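You operate a simulated robot arm through the tools that you are given. There is no shell and no other tool.

The job below is to be done with a simulated robot arm. You get a single attempt, and the scene is never put back.

Task
Roll the bubbles out of both sections on the black board, then dust section 62.
Fine: use the yellow cloth; roller and cloth go back where they were. Set down upright: hand roller. What is to be rubbed or washed off counts as gone when no trace of it is left.

It is judged by the outcome, as a careful person would: the job done as asked, and still so three seconds after it is handed in. It fails if anything else is knocked over, pushed out of place, dropped, spilled or broken. Flat cloth is picked up by pressing the open fingertips on it (5 to 10 N) and closing them slowly along it; thin cloth reads only 2 to 8 mm in the jaws.

Robot
A 7-joint arm with a two-finger parallel gripper, fixed in place. Base frame: the origin is at the foot of the arm, x ahead of it, y to its left, z up. Readings come in cm, rad, newtons and seconds.
With the tool pointing down near the work surface it reaches from about 40 to 82 cm from the base axis. Its first joint turns from -2.897 to 2.897 rad. Payload 4.4 kg.
The TCP is the grasp point between the finger pads, 2.3 cm short of the fingertips. In the tool frame z runs along the fingers and y along their closing line. Largest opening 9.4 cm; finger width 3.8, thickness 1; the body of the gripper, 5.4 by 9.6 cm, starts 3.9 cm behind the TCP.
Orientation is that of the tool frame in the base frame, as a unit quaternion [w, x, y, z]. With the fingers straight down and closing along the base's y, the tool's x points along the base's -x, its y along +y and its z along -z.

Tools
- The arm moves only by the tool arm_command. Its argument "steps" is a list that holds one entry, the list of rows, each a list of 7 numbers: the shift along the tool's x, y, z in units of 200 mm (1.0 is 200 mm), then the turn, a rotation vector about the tool's x, y, z in units of 90 degrees (1.0 is 90 degrees), then the closure in counts, from 0 (fully open) to 255 (shut). In form: [[[dx, dy, dz, wx, wy, wz, fingers], ...]]. A call has 1 to 20 rows; each row is the pose to reach, as a shift and turn from the pose commanded when the call began, along the tool's axes at that moment. A call with a number of a shift or a turn outside -1 to 1 is refused whole. Rows are played at 5 a second. More than 5 cm and 0.15 rad between two rows, or a gripper value outside its range, and nothing of the call is played. A pose out of reach is approached as far as the arm can. The call stops where the force on the tool passes 90 N (or 10 N more than at its start, if that is more) or the arm is blocked; 0.2 s more then pass. The fingers move at their own pace (about 10.8 cm/s each) and stop on an object; they squeeze with about 30 N. The grip force told is the motor's: it shows also when the fingers shut on nothing. Time passes only in rows, and 0.2 s behind the last, so rows that repeat a pose let the fingers close. It gives the time, the measured TCP pose, the force on the tool (base axes), the opening and the grip force at its end, in the units of the frame above (readings bear some noise), with the torque about the TCP (base axes, N m) and any sound that the robot's microphone picked up.
- Cameras (640 x 400 px; columns grow to the right, rows downward): "scene" is fixed at [21.9, -49.99, 161.54]; the picture's right is [0.79, -0.61, 0.00], its down [-0.43, -0.55, -0.72] and it looks along [0.44, 0.57, -0.70] (base axes); focal length 332 px, centre (320, 200). "wrist" rides on the gripper at [8.6, 1.6, -7.5] in the tool frame; the picture's right is [-0.18, 0.98, 0.00], its down [-0.58, -0.11, -0.81] and it looks along [-0.79, -0.15, 0.59] (tool axes); focal length 243 px, centre (320, 200).
- capture(camera): a new picture of that camera. No time passes.
- locate(camera, pixels): for up to 12 pixels [column, row] of the newest picture of that camera ("zoom" is the newest enlarged one), the place [x, y, z] in the base frame of the surface seen there, good to about 0.2 cm. No time passes.
- enlarge(camera, box): a new picture of the part [left, top, right, bottom] of that camera's present view, enlarged. No time passes.
- close_job(): hands the job in; it is judged then, once.

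Unless the task says otherwise, let go and move clear before handing in.

The tools are called after ">>>" as name(argument=value, ...) on one line, values as JSON. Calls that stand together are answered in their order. arm_command: Moves the arm, as the interface text tells. Its arguments: {"type":"object","properties":{"steps":{"type":"array","items":{"type":"array","items":{"type":"array","items":{"type":"number"}}}}},"required":["steps"]} The other tools are called the same way: capture (camera) takes a picture; locate (camera, pixels) gives the place of the surface under pixels of a picture; enlarge (camera, box) takes an enlarged picture of a part of a camera's view; close_job () hands the job in.

At the start:

```text
clock: 0.0
eef_pos: [54.82, 5.3, 123.65]
orientation: [0.0, 0.0, 1.0, 0.001]
contact_force: [-0.4, 0.2, -0.7]
wrist_torque: [-0.01, 0.0, -0.01]
opening: 9.41
gripper_force: 0.0
```

scene: 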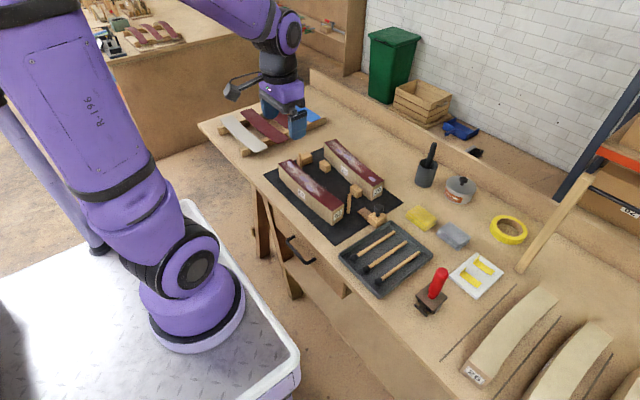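
wrist: 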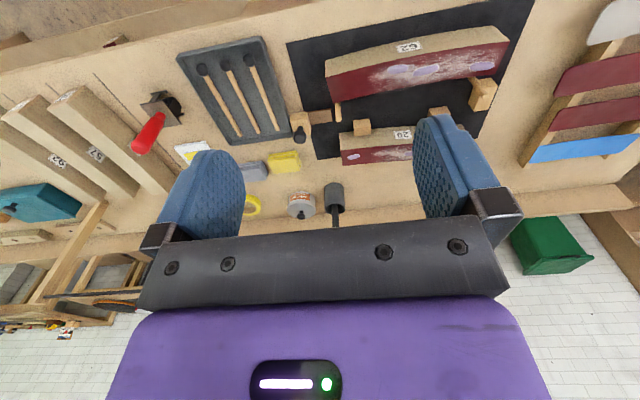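

The scene picture shows two maroon-topped sections on the black board (around 312,190 and 354,168), a yellow cloth near (421,216), and several tools. I'll take enlarged views to identify the roller, the labels and the bubbles.

>>> enlarge(camera="scene", box=[250, 120, 410, 250])

>>> enlarge(camera="scene", box=[330, 130, 540, 330])

>>> enlarge(camera="wrist", box=[270, 0, 550, 200])

```text
3.08 times, centred on (330, 185) of scene
```

zoom: 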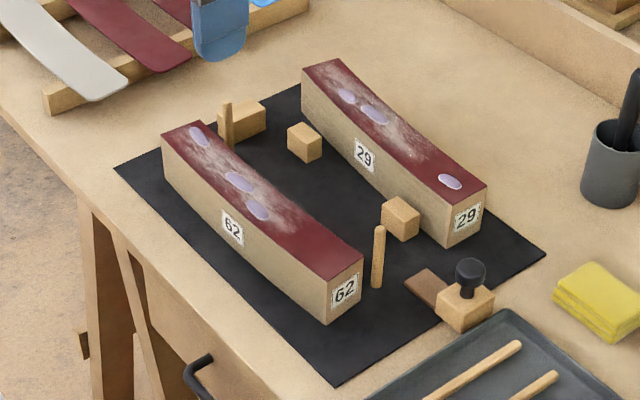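

```text
2.00 times, centred on (435, 230) of scene
```

zoom: 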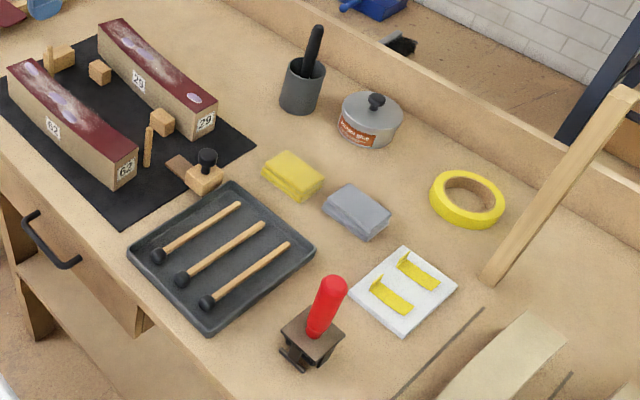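

```text
2.00 times, centred on (410, 100) of wrist
```

zoom: 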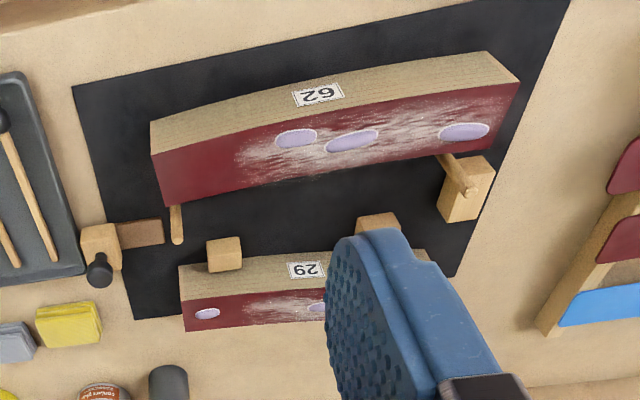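

The sections are labelled 62 (near, ~312,190) and 29 (far), with lilac bubbles and whitish dust. I'll zoom in on the red-handled tool, the block with the black knob, and the cloths.

>>> enlarge(camera="scene", box=[400, 255, 464, 325])

>>> enlarge(camera="scene", box=[335, 170, 415, 240])

>>> enlarge(camera="scene", box=[395, 190, 480, 260])

>>> enlarge(camera="scene", box=[270, 130, 350, 230])

>>> enlarge(camera="scene", box=[310, 125, 390, 200])

```text
5.71 times, centred on (432, 290) of scene
```

zoom: 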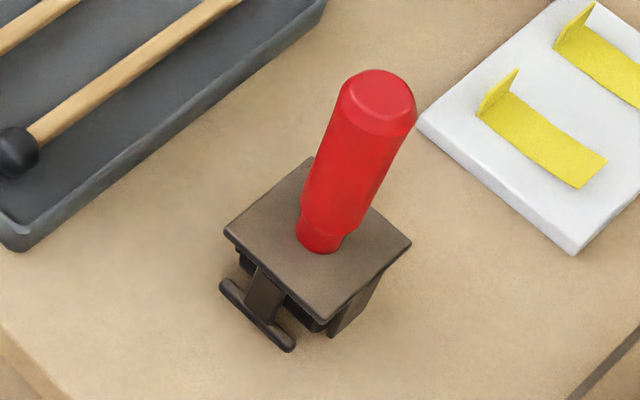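

```text
5.71 times, centred on (375, 205) of scene
```

zoom: 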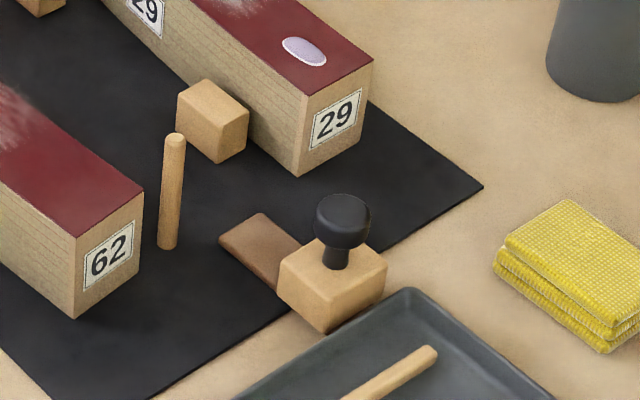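

```text
5.71 times, centred on (438, 225) of scene
```

zoom: 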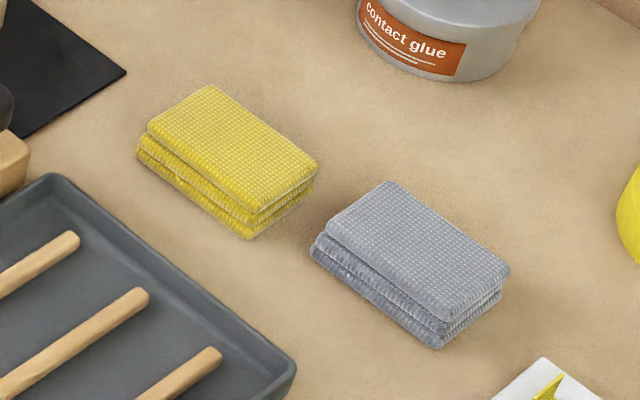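

```text
4.00 times, centred on (310, 180) of scene
```

zoom: 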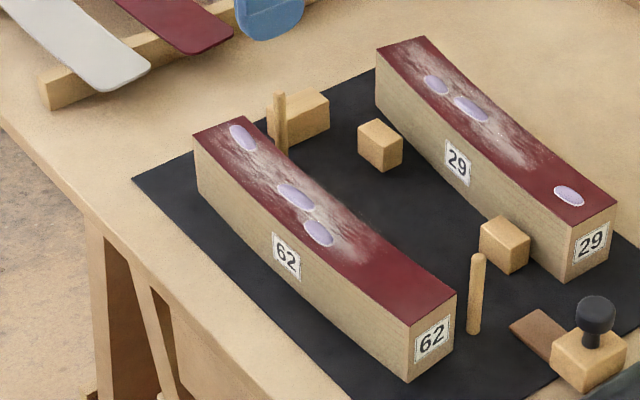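

```text
5.33 times, centred on (350, 162) of scene
```

zoom: 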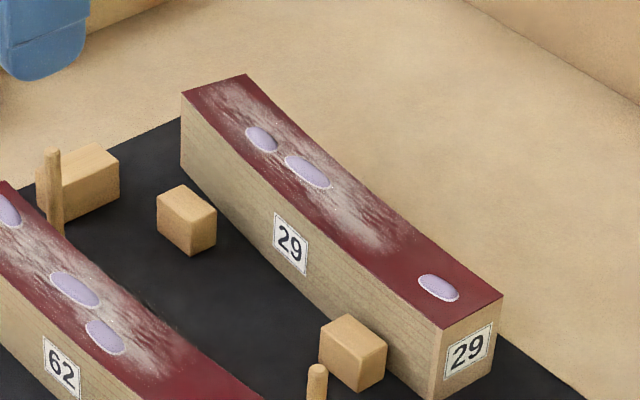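

The red-handled tool at (432,290) looks like the hand roller on a stand; the section tops look curved. I'll measure points on the sections and tools.

>>> locate(camera="zoom", pixels=[[190, 95], [245, 77], [262, 138], [307, 170], [290, 130], [240, 150], [345, 190], [310, 215], [438, 288], [440, 325], [498, 298], [400, 260]])

>>> locate(camera="scene", pixels=[[280, 162], [290, 156], [296, 165], [310, 185], [315, 193], [345, 198], [332, 220], [320, 195], [300, 185], [285, 170], [338, 207], [313, 184]])

>>> locate(camera="scene", pixels=[[438, 270], [432, 285], [433, 292], [425, 296], [441, 295], [431, 309], [424, 312], [418, 303], [410, 310], [450, 310], [431, 283], [440, 273]])

>>> locate(camera="scene", pixels=[[411, 213], [420, 206], [435, 216], [427, 223], [422, 214], [427, 231], [450, 225], [466, 238], [415, 204], [440, 218], [410, 220], [425, 236]])

```text
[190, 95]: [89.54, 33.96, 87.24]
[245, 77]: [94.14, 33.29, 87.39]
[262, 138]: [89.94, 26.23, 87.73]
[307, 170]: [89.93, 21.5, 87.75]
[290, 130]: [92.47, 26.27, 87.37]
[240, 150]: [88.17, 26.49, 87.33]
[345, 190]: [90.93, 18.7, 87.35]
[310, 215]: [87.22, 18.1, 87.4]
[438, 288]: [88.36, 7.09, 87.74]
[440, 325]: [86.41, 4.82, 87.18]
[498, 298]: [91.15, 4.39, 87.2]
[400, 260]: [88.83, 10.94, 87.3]
```

```text
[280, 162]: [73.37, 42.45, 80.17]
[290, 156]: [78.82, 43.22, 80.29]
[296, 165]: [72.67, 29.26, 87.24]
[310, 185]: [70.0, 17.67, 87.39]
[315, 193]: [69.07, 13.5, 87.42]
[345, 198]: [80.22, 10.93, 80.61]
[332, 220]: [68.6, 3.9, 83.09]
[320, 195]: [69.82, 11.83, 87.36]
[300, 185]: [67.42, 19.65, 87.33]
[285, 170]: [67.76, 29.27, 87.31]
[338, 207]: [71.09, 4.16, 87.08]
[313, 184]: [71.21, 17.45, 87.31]
```

```text
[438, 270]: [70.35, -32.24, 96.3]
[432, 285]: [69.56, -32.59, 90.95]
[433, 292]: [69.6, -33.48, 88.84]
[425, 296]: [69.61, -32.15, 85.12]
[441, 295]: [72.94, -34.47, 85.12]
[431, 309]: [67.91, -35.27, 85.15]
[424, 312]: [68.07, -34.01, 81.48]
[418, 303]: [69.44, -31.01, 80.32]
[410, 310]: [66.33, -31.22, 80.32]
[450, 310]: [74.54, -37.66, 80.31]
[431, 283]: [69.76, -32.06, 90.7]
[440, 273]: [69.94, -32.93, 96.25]
```

```text
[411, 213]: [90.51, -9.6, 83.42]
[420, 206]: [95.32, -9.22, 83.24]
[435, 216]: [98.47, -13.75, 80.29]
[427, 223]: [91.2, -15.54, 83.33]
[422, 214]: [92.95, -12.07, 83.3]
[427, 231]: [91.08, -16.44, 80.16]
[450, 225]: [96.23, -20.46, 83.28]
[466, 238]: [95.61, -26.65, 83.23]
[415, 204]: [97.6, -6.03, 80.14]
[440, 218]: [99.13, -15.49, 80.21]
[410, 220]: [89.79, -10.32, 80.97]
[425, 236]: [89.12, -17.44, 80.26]
```

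The section tops are flat at z≈87.3 and the table is at z≈80.3, with several items beyond the stated reach. I'll check where the arm base is and measure more of the sections' outlines.

>>> locate(camera="scene", pixels=[[195, 330], [195, 345], [240, 340], [280, 370], [180, 290], [20, 300], [150, 330], [245, 300], [300, 350], [400, 375], [205, 122], [420, 360]])

>>> enlarge(camera="scene", box=[270, 130, 350, 230])

```text
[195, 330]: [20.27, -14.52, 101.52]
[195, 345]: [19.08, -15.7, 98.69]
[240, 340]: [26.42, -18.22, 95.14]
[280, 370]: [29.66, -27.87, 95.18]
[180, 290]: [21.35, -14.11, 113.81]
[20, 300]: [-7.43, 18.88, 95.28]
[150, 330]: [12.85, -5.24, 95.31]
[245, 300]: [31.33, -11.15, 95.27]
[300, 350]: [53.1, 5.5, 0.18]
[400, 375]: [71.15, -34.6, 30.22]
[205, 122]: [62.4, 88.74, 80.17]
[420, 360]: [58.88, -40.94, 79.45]
```

```text
4.00 times, centred on (310, 180) of scene
```

zoom: 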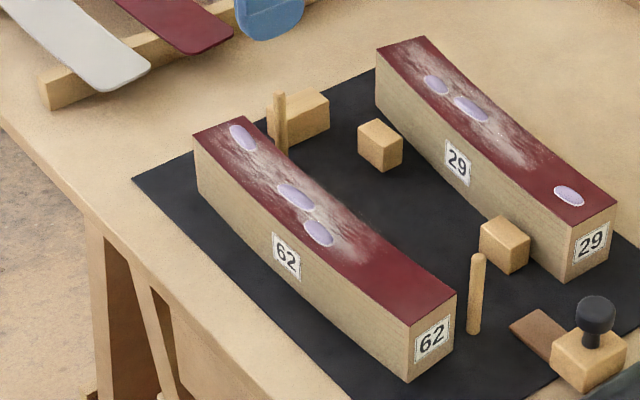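

The arm stands on a platform at about (22,-5,95), so everything looks within reach. I'll move toward the red-handled roller at (69.7,-32.4) to view it with the wrist camera.

>>> arm_command(steps=[[[-0.026, -0.1815, 0.0932, 0, 0, 0, 0], [-0.052, -0.363, 0.1864, 0, 0, 0, 0], [-0.078, -0.5445, 0.2796, 0, 0, 0, 0], [-0.104, -0.726, 0.3728, 0, 0, 0, 0], [-0.13, -0.9075, 0.466, 0, 0, 0, 0]]])

>>> arm_command(steps=[[[-0.026, -0.1815, 0.0932, 0, 0, 0, 0], [-0.052, -0.363, 0.1864, 0, 0, 0, 0], [-0.078, -0.5445, 0.2796, 0, 0, 0, 0], [-0.104, -0.726, 0.3728, 0, 0, 0, 0], [-0.13, -0.9075, 0.466, 0, 0, 0, 0]]])

>>> capture(camera="wrist")

>>> capture(camera="scene")

```text
clock: 1.2
eef_pos: [57.25, -12.56, 114.4]
orientation: [0.001, 0.0, 1.0, 0.0]
contact_force: [0.1, -0.4, 0.0]
wrist_torque: [-0.02, -0.01, 0.02]
opening: 9.42
gripper_force: 0.1
```

```text
clock: 2.4
eef_pos: [59.77, -30.75, 104.97]
orientation: [0.001, 0.001, 1.0, 0.0]
contact_force: [-0.7, 0.7, 0.6]
wrist_torque: [0.03, -0.03, 0.02]
opening: 9.4
gripper_force: 0.1
```

```text
taken
```

wrist: 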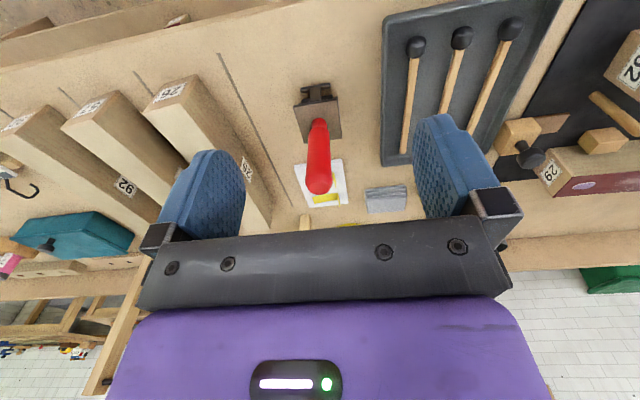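

```text
taken
```

scene: 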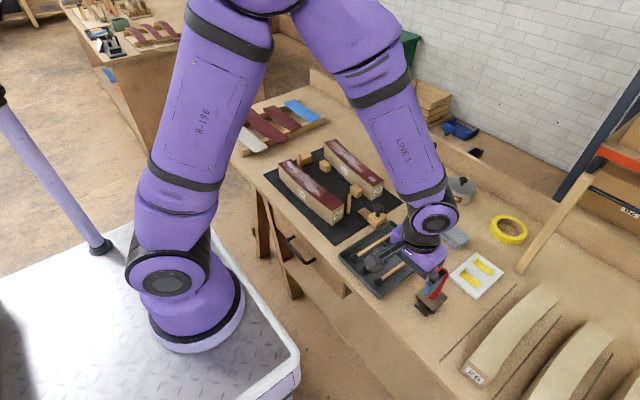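

>>> enlarge(camera="wrist", box=[270, 60, 370, 220])

>>> locate(camera="wrist", pixels=[[318, 88], [304, 97], [332, 95], [298, 108], [337, 104], [304, 136], [340, 134], [318, 122], [320, 150], [320, 185], [310, 175], [330, 175]])

```text
2.50 times, centred on (320, 140) of wrist
```

zoom: 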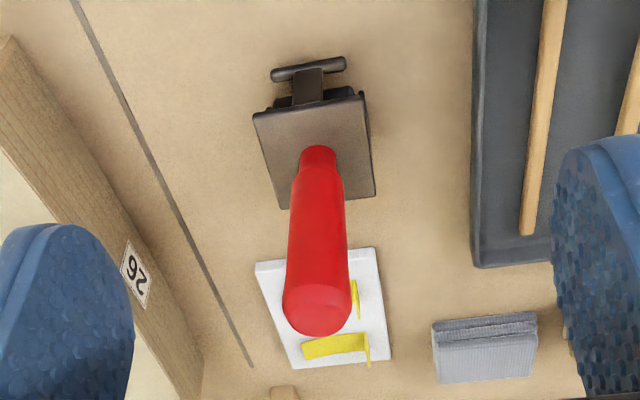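

```text
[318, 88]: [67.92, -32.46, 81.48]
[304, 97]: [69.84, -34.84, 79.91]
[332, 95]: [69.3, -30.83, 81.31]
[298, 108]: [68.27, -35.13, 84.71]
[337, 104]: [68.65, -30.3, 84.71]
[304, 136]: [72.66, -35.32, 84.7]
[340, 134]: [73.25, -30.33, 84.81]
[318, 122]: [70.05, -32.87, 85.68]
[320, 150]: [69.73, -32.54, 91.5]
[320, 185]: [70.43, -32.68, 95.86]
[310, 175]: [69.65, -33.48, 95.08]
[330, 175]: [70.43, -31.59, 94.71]
```

The red tool's plate is at z≈84.7 with the handle axis near (70.1,-32.6). I want to see what's underneath, so I'll lower the wrist camera in front of the table edge and tilt it slightly.

>>> arm_command(steps=[[[0.047, -0.01, 0.187, 0, -0.04, 0, 0], [0.094, -0.02, 0.374, 0, -0.08, 0, 0], [0.141, -0.03, 0.561, 0, -0.125, 0, 0], [0.1885, -0.0375, 0.7485, 0, -0.1667, 0, 0]]])

>>> capture(camera="wrist")

>>> enlarge(camera="wrist", box=[250, 120, 390, 240])

```text
clock: 3.4
eef_pos: [56.2, -31.72, 90.17]
orientation: [0.131, -0.001, 0.991, 0.0]
contact_force: [-0.1, 0.0, 0.4]
wrist_torque: [0.0, -0.02, -0.02]
opening: 9.39
gripper_force: 0.0
```

```text
taken
```

wrist: 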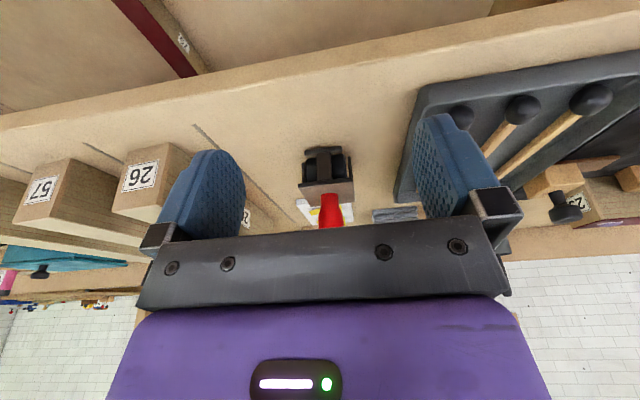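

```text
3.33 times, centred on (320, 180) of wrist
```

zoom: 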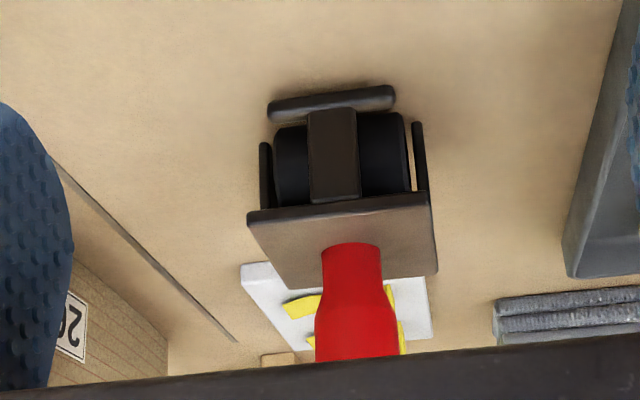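

Now I see the tool clearly: a black roller with its axle along y under the plate, and a foot bar on a strut at the front (zoom ~330,100). I'll measure these parts.

>>> locate(camera="zoom", pixels=[[275, 108], [335, 100], [388, 96], [300, 165], [385, 160], [332, 155], [265, 180], [418, 160], [250, 212], [432, 203], [350, 300], [335, 190]])

>>> enlarge(camera="wrist", box=[295, 135, 365, 215])

```text
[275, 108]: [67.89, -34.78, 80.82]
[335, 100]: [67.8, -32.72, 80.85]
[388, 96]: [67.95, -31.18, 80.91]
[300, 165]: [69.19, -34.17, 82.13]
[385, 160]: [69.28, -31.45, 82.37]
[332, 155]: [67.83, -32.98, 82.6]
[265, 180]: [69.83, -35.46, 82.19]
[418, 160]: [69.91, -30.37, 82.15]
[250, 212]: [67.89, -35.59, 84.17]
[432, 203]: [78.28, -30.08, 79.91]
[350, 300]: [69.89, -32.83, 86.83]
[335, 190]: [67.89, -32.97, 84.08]
```

```text
5.00 times, centred on (330, 175) of wrist
```

zoom: 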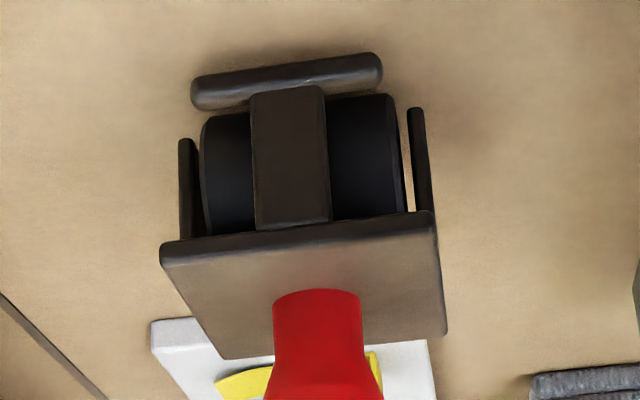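

The foot bar rests on the table beside the free roller; the handle top is at z≈96.3 with its axis near (70.3,-32.7). I'll go up, yaw 90° so the fingers close along x (the rolling direction), and look down over the handle.

>>> arm_command(steps=[[[-0.097, -0.004, -0.179, 0, 0.042, 0, 0], [-0.194, -0.007, -0.358, 0, 0.083, 0, 0], [-0.291, -0.01, -0.537, 0, 0.125, 0, 0], [-0.388, -0.014, -0.7155, 0, 0.1667, 0, 0]]])

>>> arm_command(steps=[[[-0.046, -0.003, 0, 0, 0, 0.09, 0], [-0.093, -0.006, 0, 0, 0, 0.18, 0], [-0.139, -0.01, 0, 0, 0, 0.27, 0], [-0.185, -0.013, 0, 0, 0, 0.36, 0], [-0.232, -0.016, 0, 0, 0, 0.45, 0], [-0.278, -0.019, 0, 0, 0, 0.54, 0], [-0.325, -0.022, 0, 0, 0, 0.63, 0], [-0.371, -0.025, 0, 0, 0, 0.72, 0], [-0.417, -0.029, 0, 0, 0, 0.81, 0], [-0.464, -0.032, 0, 0, 0, 0.9, 0], [-0.51, -0.035, 0, 0, 0, 0.99, 0]]])

>>> capture(camera="wrist")

>>> capture(camera="scene")

```text
clock: 4.4
eef_pos: [59.97, -32.05, 105.88]
orientation: [0.0, -0.001, 1.0, 0.0]
contact_force: [-0.2, -0.6, 0.7]
wrist_torque: [0.02, 0.05, -0.03]
opening: 9.41
gripper_force: 0.1
```

```text
clock: 6.8
eef_pos: [70.18, -32.67, 105.92]
orientation: [0.0, 0.702, 0.712, 0.0]
contact_force: [0.4, 0.5, 0.9]
wrist_torque: [0.04, 0.01, 0.01]
opening: 9.41
gripper_force: 0.0
```

```text
taken
```

wrist: 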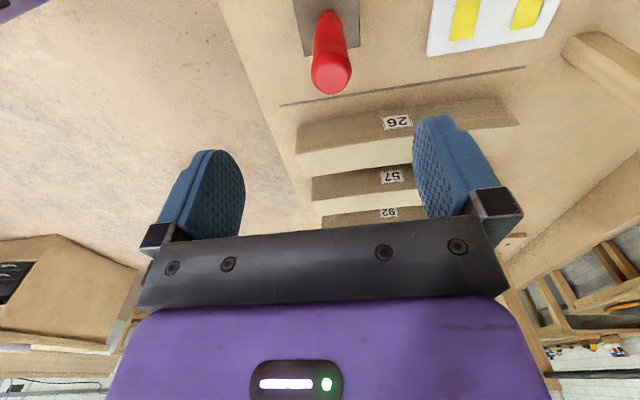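

```text
taken
```

scene: 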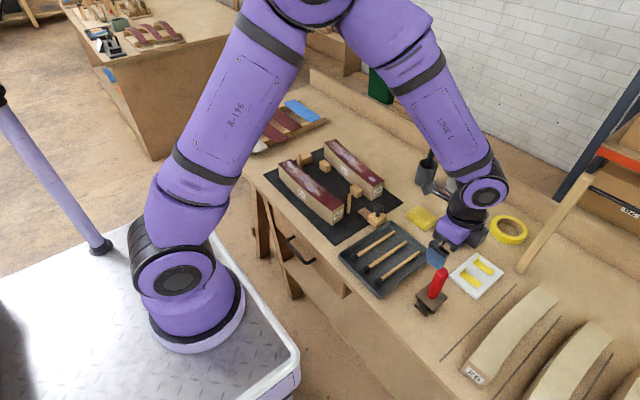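

The handle top face appears at about (331,73) in the wrist picture. I'll locate its centre and rim precisely.

>>> enlarge(camera="wrist", box=[280, 0, 380, 100])

>>> locate(camera="wrist", pixels=[[331, 73], [318, 75], [346, 72], [331, 86], [331, 60], [300, 30], [356, 30], [300, 53], [358, 46], [330, 20]])

```text
4.00 times, centred on (330, 50) of wrist
```

zoom: 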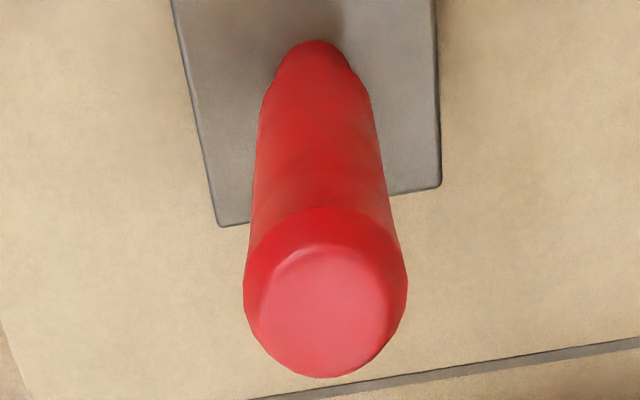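

```text
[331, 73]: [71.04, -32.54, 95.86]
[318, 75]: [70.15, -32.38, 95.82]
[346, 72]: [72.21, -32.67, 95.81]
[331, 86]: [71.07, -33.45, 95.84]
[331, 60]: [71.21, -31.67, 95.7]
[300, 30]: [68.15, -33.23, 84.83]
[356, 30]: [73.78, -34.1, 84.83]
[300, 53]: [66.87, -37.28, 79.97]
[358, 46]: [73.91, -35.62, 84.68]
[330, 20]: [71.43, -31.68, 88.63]
```

The handle top is at z≈95.85, centred near (70.95,-32.8). I'll shift slightly and descend so the pads straddle the handle, still open.

>>> arm_command(steps=[[[-0.003, 0.0385, 0.166, 0, 0, 0, 0], [-0.0065, 0.0385, 0.333, 0, 0, 0, 0], [-0.0065, 0.0385, 0.5, 0, 0, 0, 0], [-0.0065, 0.0385, 0.666, 0, 0, 0, 0]]])

>>> capture(camera="wrist")

>>> enlarge(camera="scene", box=[390, 240, 490, 330])

```text
clock: 7.8
eef_pos: [71.05, -32.87, 92.57]
orientation: [-0.001, 0.702, 0.713, 0.001]
contact_force: [0.2, 0.0, 1.0]
wrist_torque: [-0.01, -0.06, -0.01]
opening: 9.42
gripper_force: 0.0
```

```text
taken
```

wrist: 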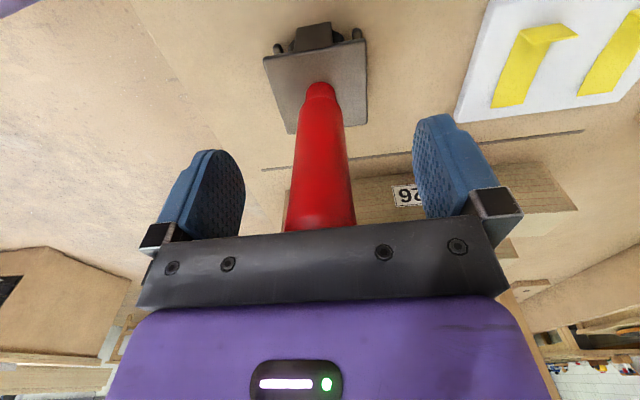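

```text
4.44 times, centred on (440, 285) of scene
```

zoom: 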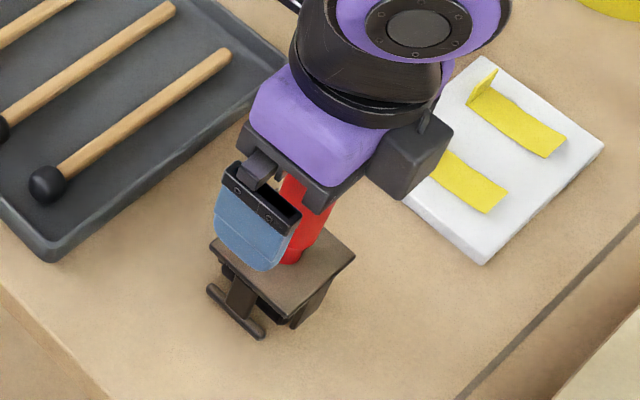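

The handle sits centred between the pads (cols 290–355) and the palm clears its top. I'll close the fingers on it.

>>> arm_command(steps=[[[0, 0, 0, 0, 0, 0, 120], [0, 0, 0, 0, 0, 0, 200], [0, 0, 0, 0, 0, 0, 255], [0, 0, 0, 0, 0, 0, 255], [0, 0, 0, 0, 0, 0, 255]]])

>>> capture(camera="wrist")

>>> enlarge(camera="scene", box=[390, 240, 490, 330])

```text
clock: 9.0
eef_pos: [71.06, -32.9, 92.5]
orientation: [0.0, 0.701, 0.713, 0.0]
contact_force: [0.3, -0.5, -0.7]
wrist_torque: [-0.05, -0.01, 0.03]
opening: 2.84
gripper_force: 30.0
```

```text
taken
```

wrist: 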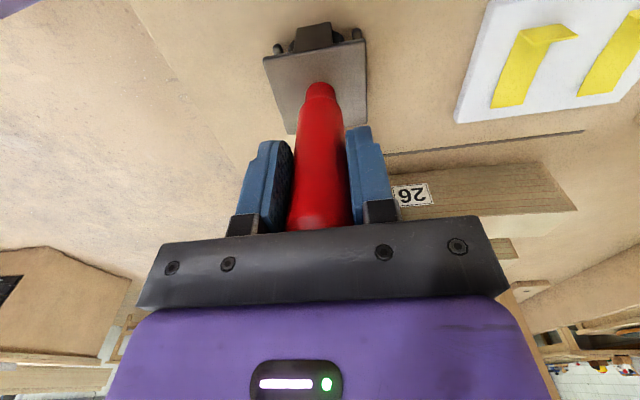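

```text
4.44 times, centred on (440, 285) of scene
```

zoom: 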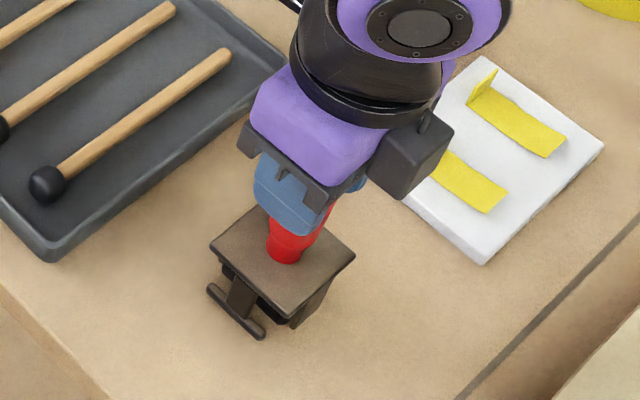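

Grip is solid (2.84 cm, 30 N) and the roller hasn't shifted; the grasp pose to return to is (71.06,-32.9,92.5). I'll lift straight up.

>>> arm_command(steps=[[[0, 0, -0.04, 0, 0, 0, 255], [0, 0, -0.12, 0, 0, 0, 255], [0, 0, -0.28, 0, 0, 0, 255], [0, 0, -0.45, 0, 0, 0, 255], [0, 0, -0.62, 0, 0, 0, 255], [0, 0, -0.775, 0, 0, 0, 255]]])

>>> capture(camera="wrist")

>>> enlarge(camera="scene", box=[250, 120, 410, 250])

>>> locate(camera="zoom", pixels=[[163, 138], [208, 122], [360, 258], [326, 286], [200, 136], [240, 181], [258, 210], [250, 165], [205, 185], [305, 215], [265, 245], [285, 230]])

```text
clock: 10.4
eef_pos: [71.14, -32.69, 107.9]
orientation: [0.0, 0.702, 0.712, -0.001]
contact_force: [1.1, -0.2, -4.0]
wrist_torque: [0.05, 0.07, -0.04]
opening: 2.87
gripper_force: 30.1
```

```text
taken
```

wrist: 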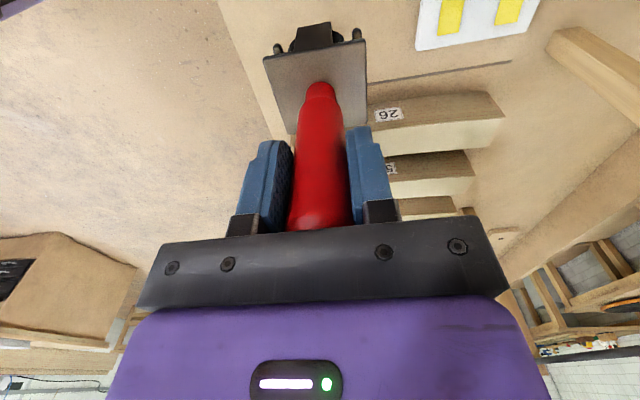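

```text
3.08 times, centred on (330, 185) of scene
```

zoom: 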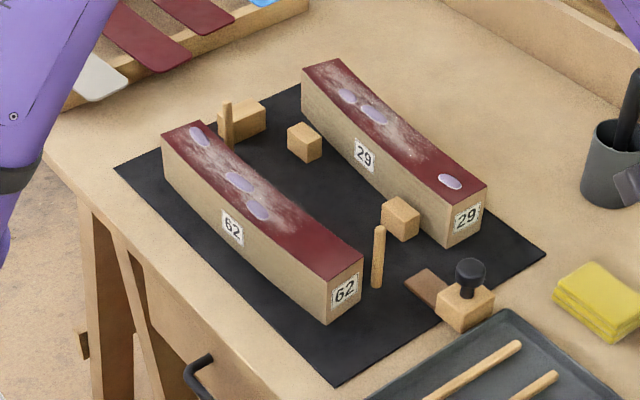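

```text
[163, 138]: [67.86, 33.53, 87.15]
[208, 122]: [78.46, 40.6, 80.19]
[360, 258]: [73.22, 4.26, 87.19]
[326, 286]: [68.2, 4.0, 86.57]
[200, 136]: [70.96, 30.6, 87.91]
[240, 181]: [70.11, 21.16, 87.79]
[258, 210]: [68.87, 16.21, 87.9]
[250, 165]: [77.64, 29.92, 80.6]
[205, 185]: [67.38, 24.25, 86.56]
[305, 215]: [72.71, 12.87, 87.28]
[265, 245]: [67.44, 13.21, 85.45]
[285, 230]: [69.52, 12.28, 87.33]
```

The roller is lifted (weight ≈4 N) and hanging level; bubbles on 62 are at (71.0,30.6), (70.1,21.2), (68.9,16.2). I'll carry it at safe height over to section 62, turning the tool back to zero yaw so it rolls along y.

>>> arm_command(steps=[[[0.09, 0, 0, 0, 0, -0.09, 255], [0.18, 0, 0, 0, 0, -0.18, 255], [0.27, 0, 0, 0, 0, -0.27, 255], [0.36, 0, 0, 0, 0, -0.36, 255], [0.45, 0, 0, 0, 0, -0.45, 255], [0.54, 0, 0, 0, 0, -0.54, 255], [0.63, 0, 0, 0, 0, -0.63, 255], [0.72, 0, 0, 0, 0, -0.72, 255], [0.81, 0, 0, 0, 0, -0.81, 255], [0.9, 0, 0, 0, 0, -0.9, 255], [1.0, 0, 0, 0, 0, -0.99, 255]]])

>>> arm_command(steps=[[[0, 0.15, 0, 0, 0, 0, 255], [0, 0.35, 0, 0, 0, 0, 255], [0, 0.55, 0, 0, 0, 0, 255], [0, 0.75, 0, 0, 0, 0, 255], [0, 0.9, 0, 0, 0, 0, 255], [0, 1.0, 0, 0, 0, 0, 255]]])

>>> capture(camera="wrist")

>>> capture(camera="scene")

```text
clock: 12.8
eef_pos: [70.6, -12.84, 107.97]
orientation: [0.0, -0.001, 1.0, 0.0]
contact_force: [-0.2, 0.1, -2.7]
wrist_torque: [0.01, -0.01, -0.05]
opening: 2.86
gripper_force: 29.6
```

```text
clock: 14.2
eef_pos: [70.7, 7.5, 108.0]
orientation: [0.0, 0.001, 1.0, -0.001]
contact_force: [0.6, -0.6, -2.6]
wrist_torque: [0.06, 0.02, -0.01]
opening: 2.83
gripper_force: 30.4
```

```text
taken
```

wrist: 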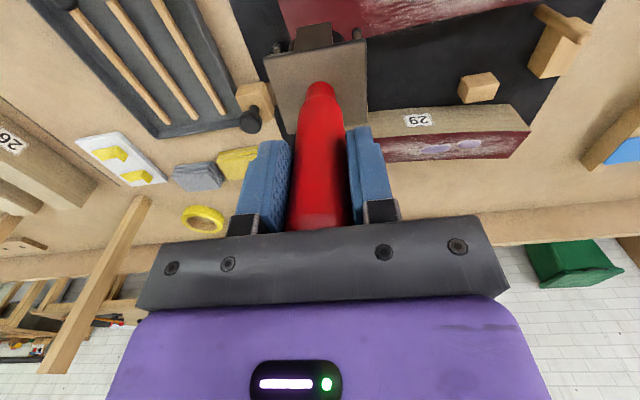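

```text
taken
```

scene: 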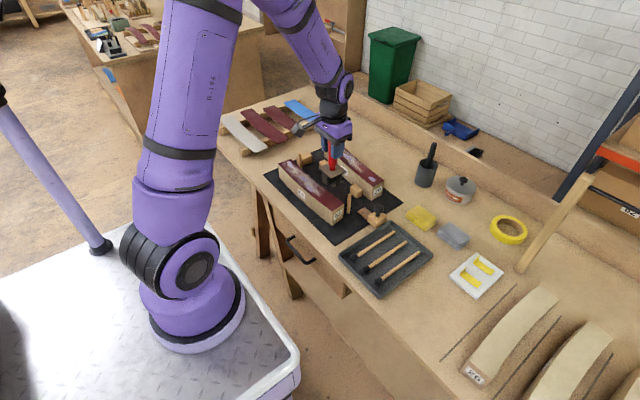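

The roller hangs straight over the board with everything else undisturbed. I'll move above the plain part of section 62 near (69.3,11.5) and come down to just above contact.

>>> arm_command(steps=[[[0.035, 0.1, 0.05, 0, 0, 0, 255], [0.07, 0.2, 0.15, 0, 0, 0, 255], [0.07, 0.2, 0.25, 0, 0, 0, 255], [0.07, 0.2, 0.32, 0, 0, 0, 255]]])

>>> enlarge(camera="scene", box=[270, 130, 370, 230])

>>> capture(camera="wrist")

```text
clock: 15.2
eef_pos: [69.3, 11.4, 101.53]
orientation: [0.0, 0.0, 1.0, -0.001]
contact_force: [0.3, -0.6, -3.8]
wrist_torque: [0.03, -0.01, -0.01]
opening: 2.86
gripper_force: 29.7
```

```text
4.00 times, centred on (320, 180) of scene
```

zoom: 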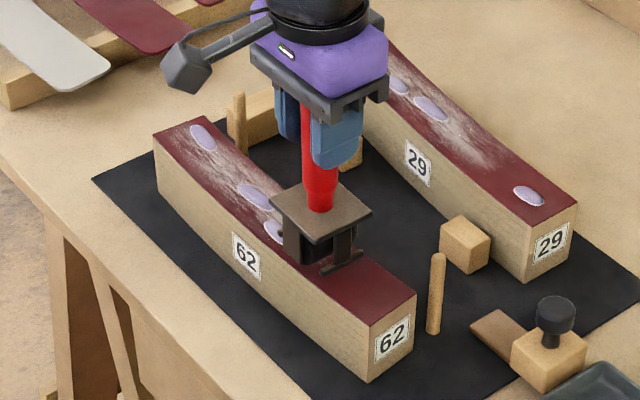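

```text
taken
```

wrist: 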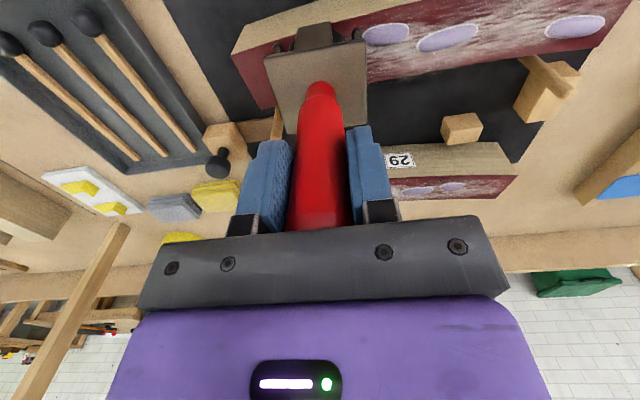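

The wrist picture shows section 62's top from (235,50) to (630,10). I'll measure its edges and bubbles from here before touching down.

>>> locate(camera="wrist", pixels=[[400, 72], [480, 70], [560, 58], [615, 42], [385, 35], [448, 37], [575, 27], [420, 17], [530, 3], [250, 85], [275, 100], [245, 60]])

>>> enlarge(camera="wrist", box=[220, 0, 400, 120])

```text
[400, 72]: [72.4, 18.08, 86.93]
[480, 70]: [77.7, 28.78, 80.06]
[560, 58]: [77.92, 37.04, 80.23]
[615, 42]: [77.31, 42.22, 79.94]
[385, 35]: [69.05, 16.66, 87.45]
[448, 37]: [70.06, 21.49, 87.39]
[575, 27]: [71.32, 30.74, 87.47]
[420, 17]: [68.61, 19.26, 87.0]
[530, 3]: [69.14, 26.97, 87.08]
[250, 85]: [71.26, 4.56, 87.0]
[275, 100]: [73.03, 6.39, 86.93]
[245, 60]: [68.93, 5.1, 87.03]
```

```text
3.33 times, centred on (310, 60) of wrist
```

zoom: 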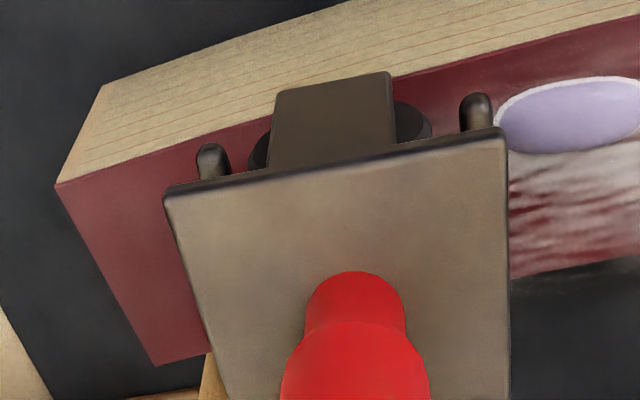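

Edges and bubbles on 62 agree between the cameras: (69.0,16.5), (70.1,21.4), (71.1,30.7), and contact is expected near TCP z≈99.5. I'll descend slowly to feel for contact.

>>> arm_command(steps=[[[0, 0, 0.03, 0, 0, 0, 255], [0, 0, 0.06, 0, 0, 0, 255], [0, 0, 0.08, 0, 0, 0, 255], [0, 0, 0.09, 0, 0, 0, 255], [0, 0, 0.095, 0, 0, 0, 255], [0, 0, 0.095, 0, 0, 0, 255]]])

```text
clock: 16.6
eef_pos: [69.24, 11.14, 99.65]
orientation: [0.001, 0.001, 1.0, 0.0]
contact_force: [0.5, 0.4, 9.4]
wrist_torque: [-0.03, 0.02, 0.01]
opening: 2.86
gripper_force: 30.0
```

Contact is felt at TCP z≈99.65 with about 9 N net upward. I'll press about 1 mm more to learn the stiffness.

>>> arm_command(steps=[[[0, 0, 0.003, 0, 0, 0, 255], [0, 0, 0.005, 0, 0, 0, 255], [0, 0, 0.005, 0, 0, 0, 255]]])

>>> enlarge(camera="scene", box=[270, 130, 370, 230])

```text
clock: 17.4
eef_pos: [69.31, 11.18, 99.73]
orientation: [0.001, 0.001, 1.0, 0.0]
contact_force: [1.8, 0.8, 17.5]
wrist_torque: [0.12, -0.15, 0.03]
opening: 2.84
gripper_force: 30.5
```

```text
4.00 times, centred on (320, 180) of scene
```

zoom: 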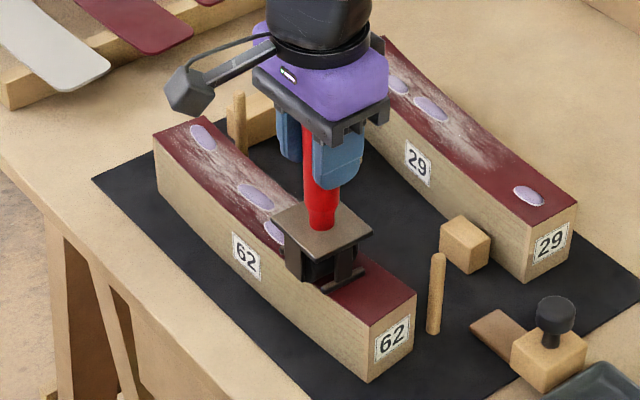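

Stiffness is about 8 N per mm and the press is now ≈17 N, with no side effects visible. I'll roll slowly along +y over the first two bubbles.

>>> arm_command(steps=[[[0, 0.05, 0.005, 0, 0, 0, 255], [0.0025, 0.11, 0.005, 0, 0, 0, 255], [0.005, 0.17, 0.005, 0, 0, 0, 255], [0.005, 0.23, 0.005, 0, 0, 0, 255], [0, 0.29, 0.005, 0, 0, 0, 255], [-0.01, 0.35, 0.005, 0, 0, 0, 255], [-0.02, 0.41, 0.005, 0, 0, 0, 255], [-0.03, 0.47, 0.005, 0, 0, 0, 255], [-0.0375, 0.53, 0.005, 0, 0, 0, 255], [-0.0425, 0.59, 0.005, 0, 0, 0, 255], [-0.0475, 0.65, 0.005, 0, 0, 0, 255], [-0.0475, 0.65, 0.005, 0, 0, 0, 255]]])

>>> enlarge(camera="scene", box=[270, 130, 370, 230])

>>> capture(camera="wrist")

```text
clock: 20.0
eef_pos: [70.25, 24.34, 99.7]
orientation: [0.0, 0.0, 1.0, 0.0]
contact_force: [-0.8, 0.0, -3.4]
wrist_torque: [0.0, -0.01, 0.03]
opening: 2.83
gripper_force: 29.6
```

```text
4.00 times, centred on (320, 180) of scene
```

zoom: 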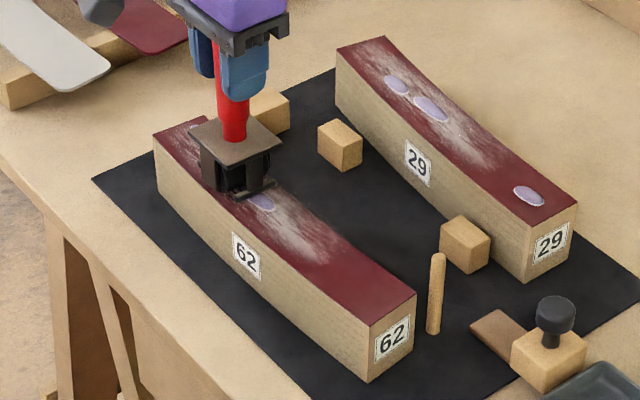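

```text
taken
```

wrist: 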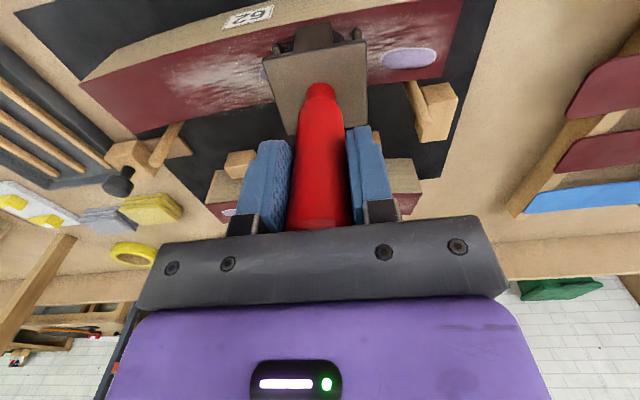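

The first bubble (y≈16.5) is gone, but the contact force faded to about zero by y≈24, so the second bubble still shows at zoom (262,200). I'll press down again here before rolling back.

>>> arm_command(steps=[[[0, 0, 0.004, 0, 0, 0, 255], [0, 0, 0.008, 0, 0, 0, 255], [0, 0, 0.008, 0, 0, 0, 255]]])

```text
clock: 20.8
eef_pos: [70.18, 24.26, 99.6]
orientation: [0.001, 0.0, 1.0, 0.001]
contact_force: [-3.0, 2.4, 13.6]
wrist_torque: [0.21, -0.06, 0.05]
opening: 2.82
gripper_force: 29.7
```

Pressure is back to ≈14 N. I'll roll back over the second bubble with a touch more press.

>>> arm_command(steps=[[[0, -0.04, 0.003, 0, 0, 0, 255], [0, -0.08, 0.003, 0, 0, 0, 255], [0.002, -0.12, 0.003, 0, 0, 0, 255], [0.006, -0.16, 0.003, 0, 0, 0, 255], [0.012, -0.2, 0.003, 0, 0, 0, 255], [0.018, -0.24, 0.003, 0, 0, 0, 255], [0.024, -0.28, 0.003, 0, 0, 0, 255], [0.024, -0.28, 0.003, 0, 0, 0, 255]]])

>>> capture(camera="wrist")

```text
clock: 22.6
eef_pos: [69.68, 18.63, 99.34]
orientation: [0.0, 0.0, 1.0, -0.001]
contact_force: [6.0, -1.9, 19.5]
wrist_torque: [-0.15, -0.51, 0.04]
opening: 2.87
gripper_force: 30.3
```

```text
taken
```

wrist: 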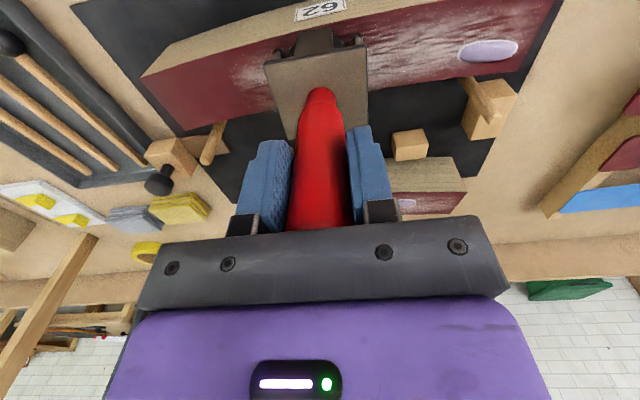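

The second bubble is gone too; only the one at wrist (488,50) remains on 62. The handle has slid slightly into the palm, which is fine. I'll lift a little, shift to (70.8,26), and press down again.

>>> arm_command(steps=[[[0, 0, -0.02, 0, 0, 0, 255], [0, 0, -0.045, 0, 0, 0, 255], [-0.03, 0.18, -0.045, 0, 0, 0, 255], [-0.056, 0.36, -0.045, 0, 0, 0, 255], [-0.056, 0.36, -0.02, 0, 0, 0, 255], [-0.056, 0.36, -0.005, 0, 0, 0, 255], [-0.056, 0.36, 0.0, 0, 0, 0, 255], [-0.056, 0.36, 0.0, 0, 0, 0, 255]]])

>>> capture(camera="wrist")

>>> enlarge(camera="scene", box=[270, 130, 370, 230])

```text
clock: 24.4
eef_pos: [70.81, 25.8, 99.3]
orientation: [-0.001, 0.0, 1.0, 0.0]
contact_force: [-0.6, -0.4, 1.1]
wrist_torque: [-0.04, 0.28, -0.01]
opening: 2.84
gripper_force: 29.9
```

```text
taken
```

wrist: 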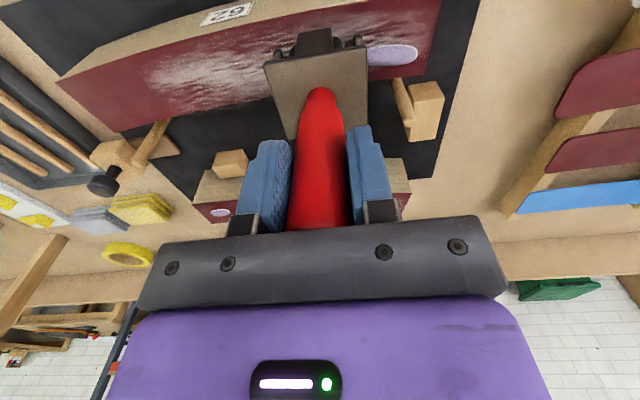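

```text
4.00 times, centred on (320, 180) of scene
```

zoom: 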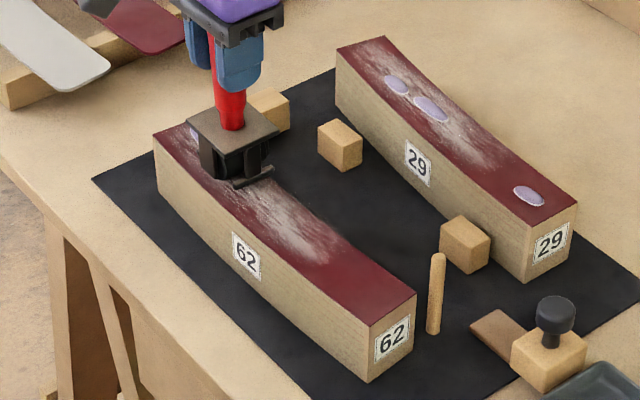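

Both earlier bubbles are gone; the roller is at y≈25.8 just short of the third. I'll check the peg beside the section (zoom 240,97) for clearance, then press and roll.

>>> locate(camera="zoom", pixels=[[239, 96], [232, 130], [436, 258], [433, 330], [270, 95], [190, 132], [155, 137], [157, 190], [413, 295], [368, 325]])

>>> arm_command(steps=[[[0, 0, 0.004, 0, 0, 0, 255], [0, 0, 0.008, 0, 0, 0, 255], [0, 0, 0.01, 0, 0, 0, 255], [0, 0, 0.01, 0, 0, 0, 255]]])

```text
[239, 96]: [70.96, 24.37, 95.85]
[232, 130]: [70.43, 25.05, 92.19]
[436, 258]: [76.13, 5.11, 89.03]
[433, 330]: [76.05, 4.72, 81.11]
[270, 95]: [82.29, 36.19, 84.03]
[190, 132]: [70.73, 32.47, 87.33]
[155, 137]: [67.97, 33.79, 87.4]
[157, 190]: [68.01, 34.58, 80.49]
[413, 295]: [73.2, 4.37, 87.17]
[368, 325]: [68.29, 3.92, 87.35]
```

```text
clock: 25.4
eef_pos: [70.79, 25.89, 99.27]
orientation: [0.002, -0.001, 1.0, 0.001]
contact_force: [3.2, -1.2, 25.6]
wrist_torque: [-0.23, 0.14, 0.05]
opening: 2.82
gripper_force: 29.7
```

Press is now ≈25 N, so I'll ease slightly and roll over the third bubble to y≈32.2 and back.

>>> arm_command(steps=[[[0, 0.04, -0.002, 0, 0, 0, 255], [0, 0.09, -0.002, 0, 0, 0, 255], [0, 0.14, -0.002, 0, 0, 0, 255], [0, 0.19, -0.001, 0, 0, 0, 255], [0, 0.24, 0.0, 0, 0, 0, 255], [0, 0.28, 0.0, 0, 0, 0, 255], [0, 0.315, 0.0, 0, 0, 0, 255], [0, 0.315, 0.0, 0, 0, 0, 255]]])

>>> capture(camera="wrist")

```text
clock: 27.2
eef_pos: [70.7, 32.17, 99.17]
orientation: [0.001, 0.0, 1.0, 0.001]
contact_force: [10.1, -0.5, 35.5]
wrist_torque: [0.02, -0.42, -0.01]
opening: 2.85
gripper_force: 30.1
```

```text
taken
```

wrist: 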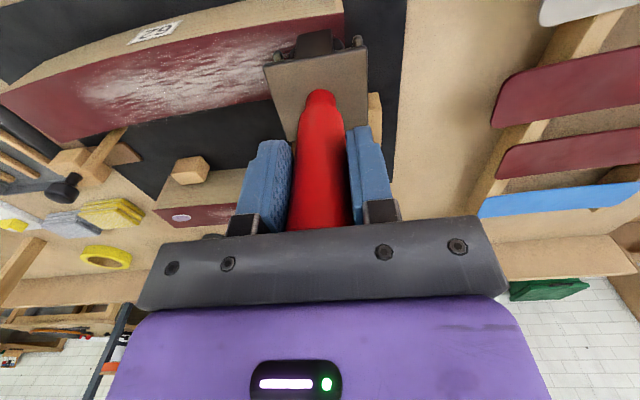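

The roller passed over the third bubble with a firmer press (35 N). I'll lift off and check the section.

>>> arm_command(steps=[[[0, -0.005, -0.02, 0, 0, 0, 255], [0, -0.01, -0.06, 0, 0, 0, 255], [0, -0.01, -0.2, 0, 0, 0, 255], [0, -0.01, -0.4, 0, 0, 0, 255]]])

>>> enlarge(camera="scene", box=[270, 130, 370, 230])

>>> locate(camera="zoom", pixels=[[155, 137], [157, 190], [413, 295], [368, 325], [205, 120], [240, 96], [375, 378]])

>>> capture(camera="wrist")

```text
clock: 28.2
eef_pos: [70.78, 32.01, 107.1]
orientation: [-0.002, -0.001, 1.0, 0.0]
contact_force: [1.1, 1.1, -4.7]
wrist_torque: [0.02, 0.03, -0.01]
opening: 2.85
gripper_force: 30.1
```

```text
4.00 times, centred on (320, 180) of scene
```

zoom: 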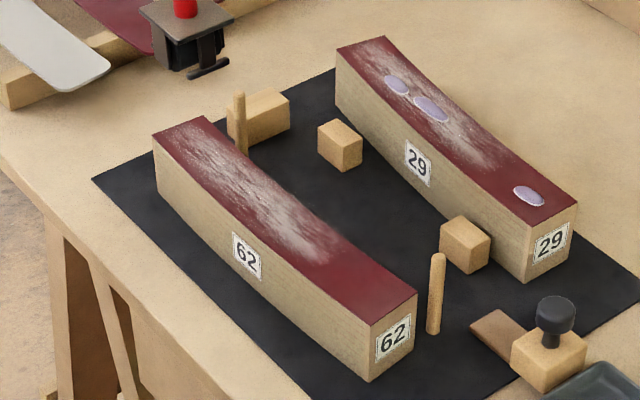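

```text
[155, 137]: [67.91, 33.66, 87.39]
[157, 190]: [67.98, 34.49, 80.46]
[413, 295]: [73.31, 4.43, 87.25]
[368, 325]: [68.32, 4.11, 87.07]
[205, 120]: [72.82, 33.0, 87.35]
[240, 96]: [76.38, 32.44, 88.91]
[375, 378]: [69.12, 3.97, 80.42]
```

```text
taken
```

wrist: 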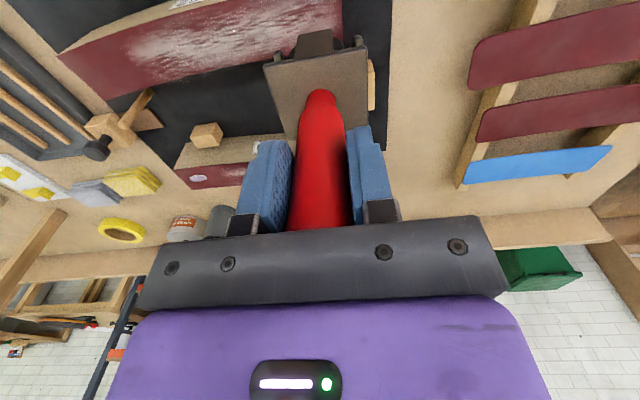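

All three bubbles on 62 appear gone and the section hasn't moved. I'll zoom in for traces and measure section 29's bubbles again before moving there.

>>> enlarge(camera="scene", box=[300, 130, 370, 195])

>>> locate(camera="zoom", pixels=[[230, 88], [205, 83], [258, 95], [295, 135], [270, 122], [322, 148], [468, 290], [445, 283], [490, 297], [135, 42], [205, 15], [540, 300]])

>>> enlarge(camera="scene", box=[275, 145, 355, 225])

```text
6.15 times, centred on (335, 162) of scene
```

zoom: 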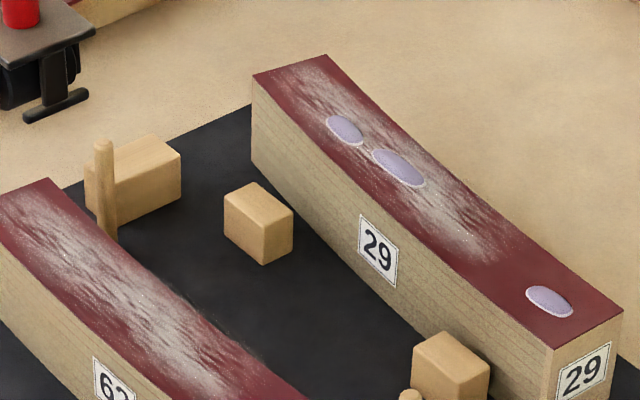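

```text
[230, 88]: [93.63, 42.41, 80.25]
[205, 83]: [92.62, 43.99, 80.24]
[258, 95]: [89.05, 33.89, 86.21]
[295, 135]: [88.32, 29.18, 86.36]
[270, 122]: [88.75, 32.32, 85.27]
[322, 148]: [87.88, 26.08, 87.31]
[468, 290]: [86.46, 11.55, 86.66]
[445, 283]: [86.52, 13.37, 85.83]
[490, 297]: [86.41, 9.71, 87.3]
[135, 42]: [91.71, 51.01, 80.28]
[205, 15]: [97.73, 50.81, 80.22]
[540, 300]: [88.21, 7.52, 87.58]
```

```text
5.00 times, centred on (315, 185) of scene
```

zoom: 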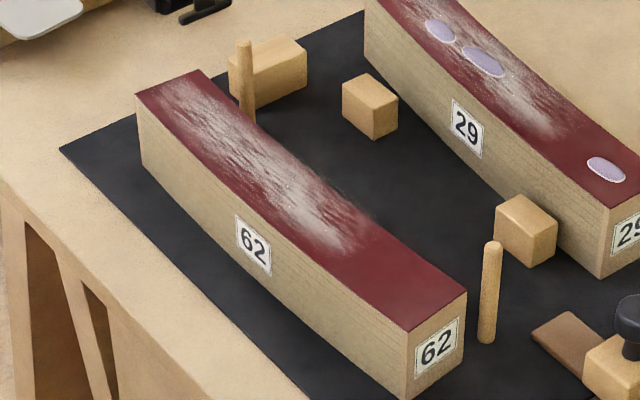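

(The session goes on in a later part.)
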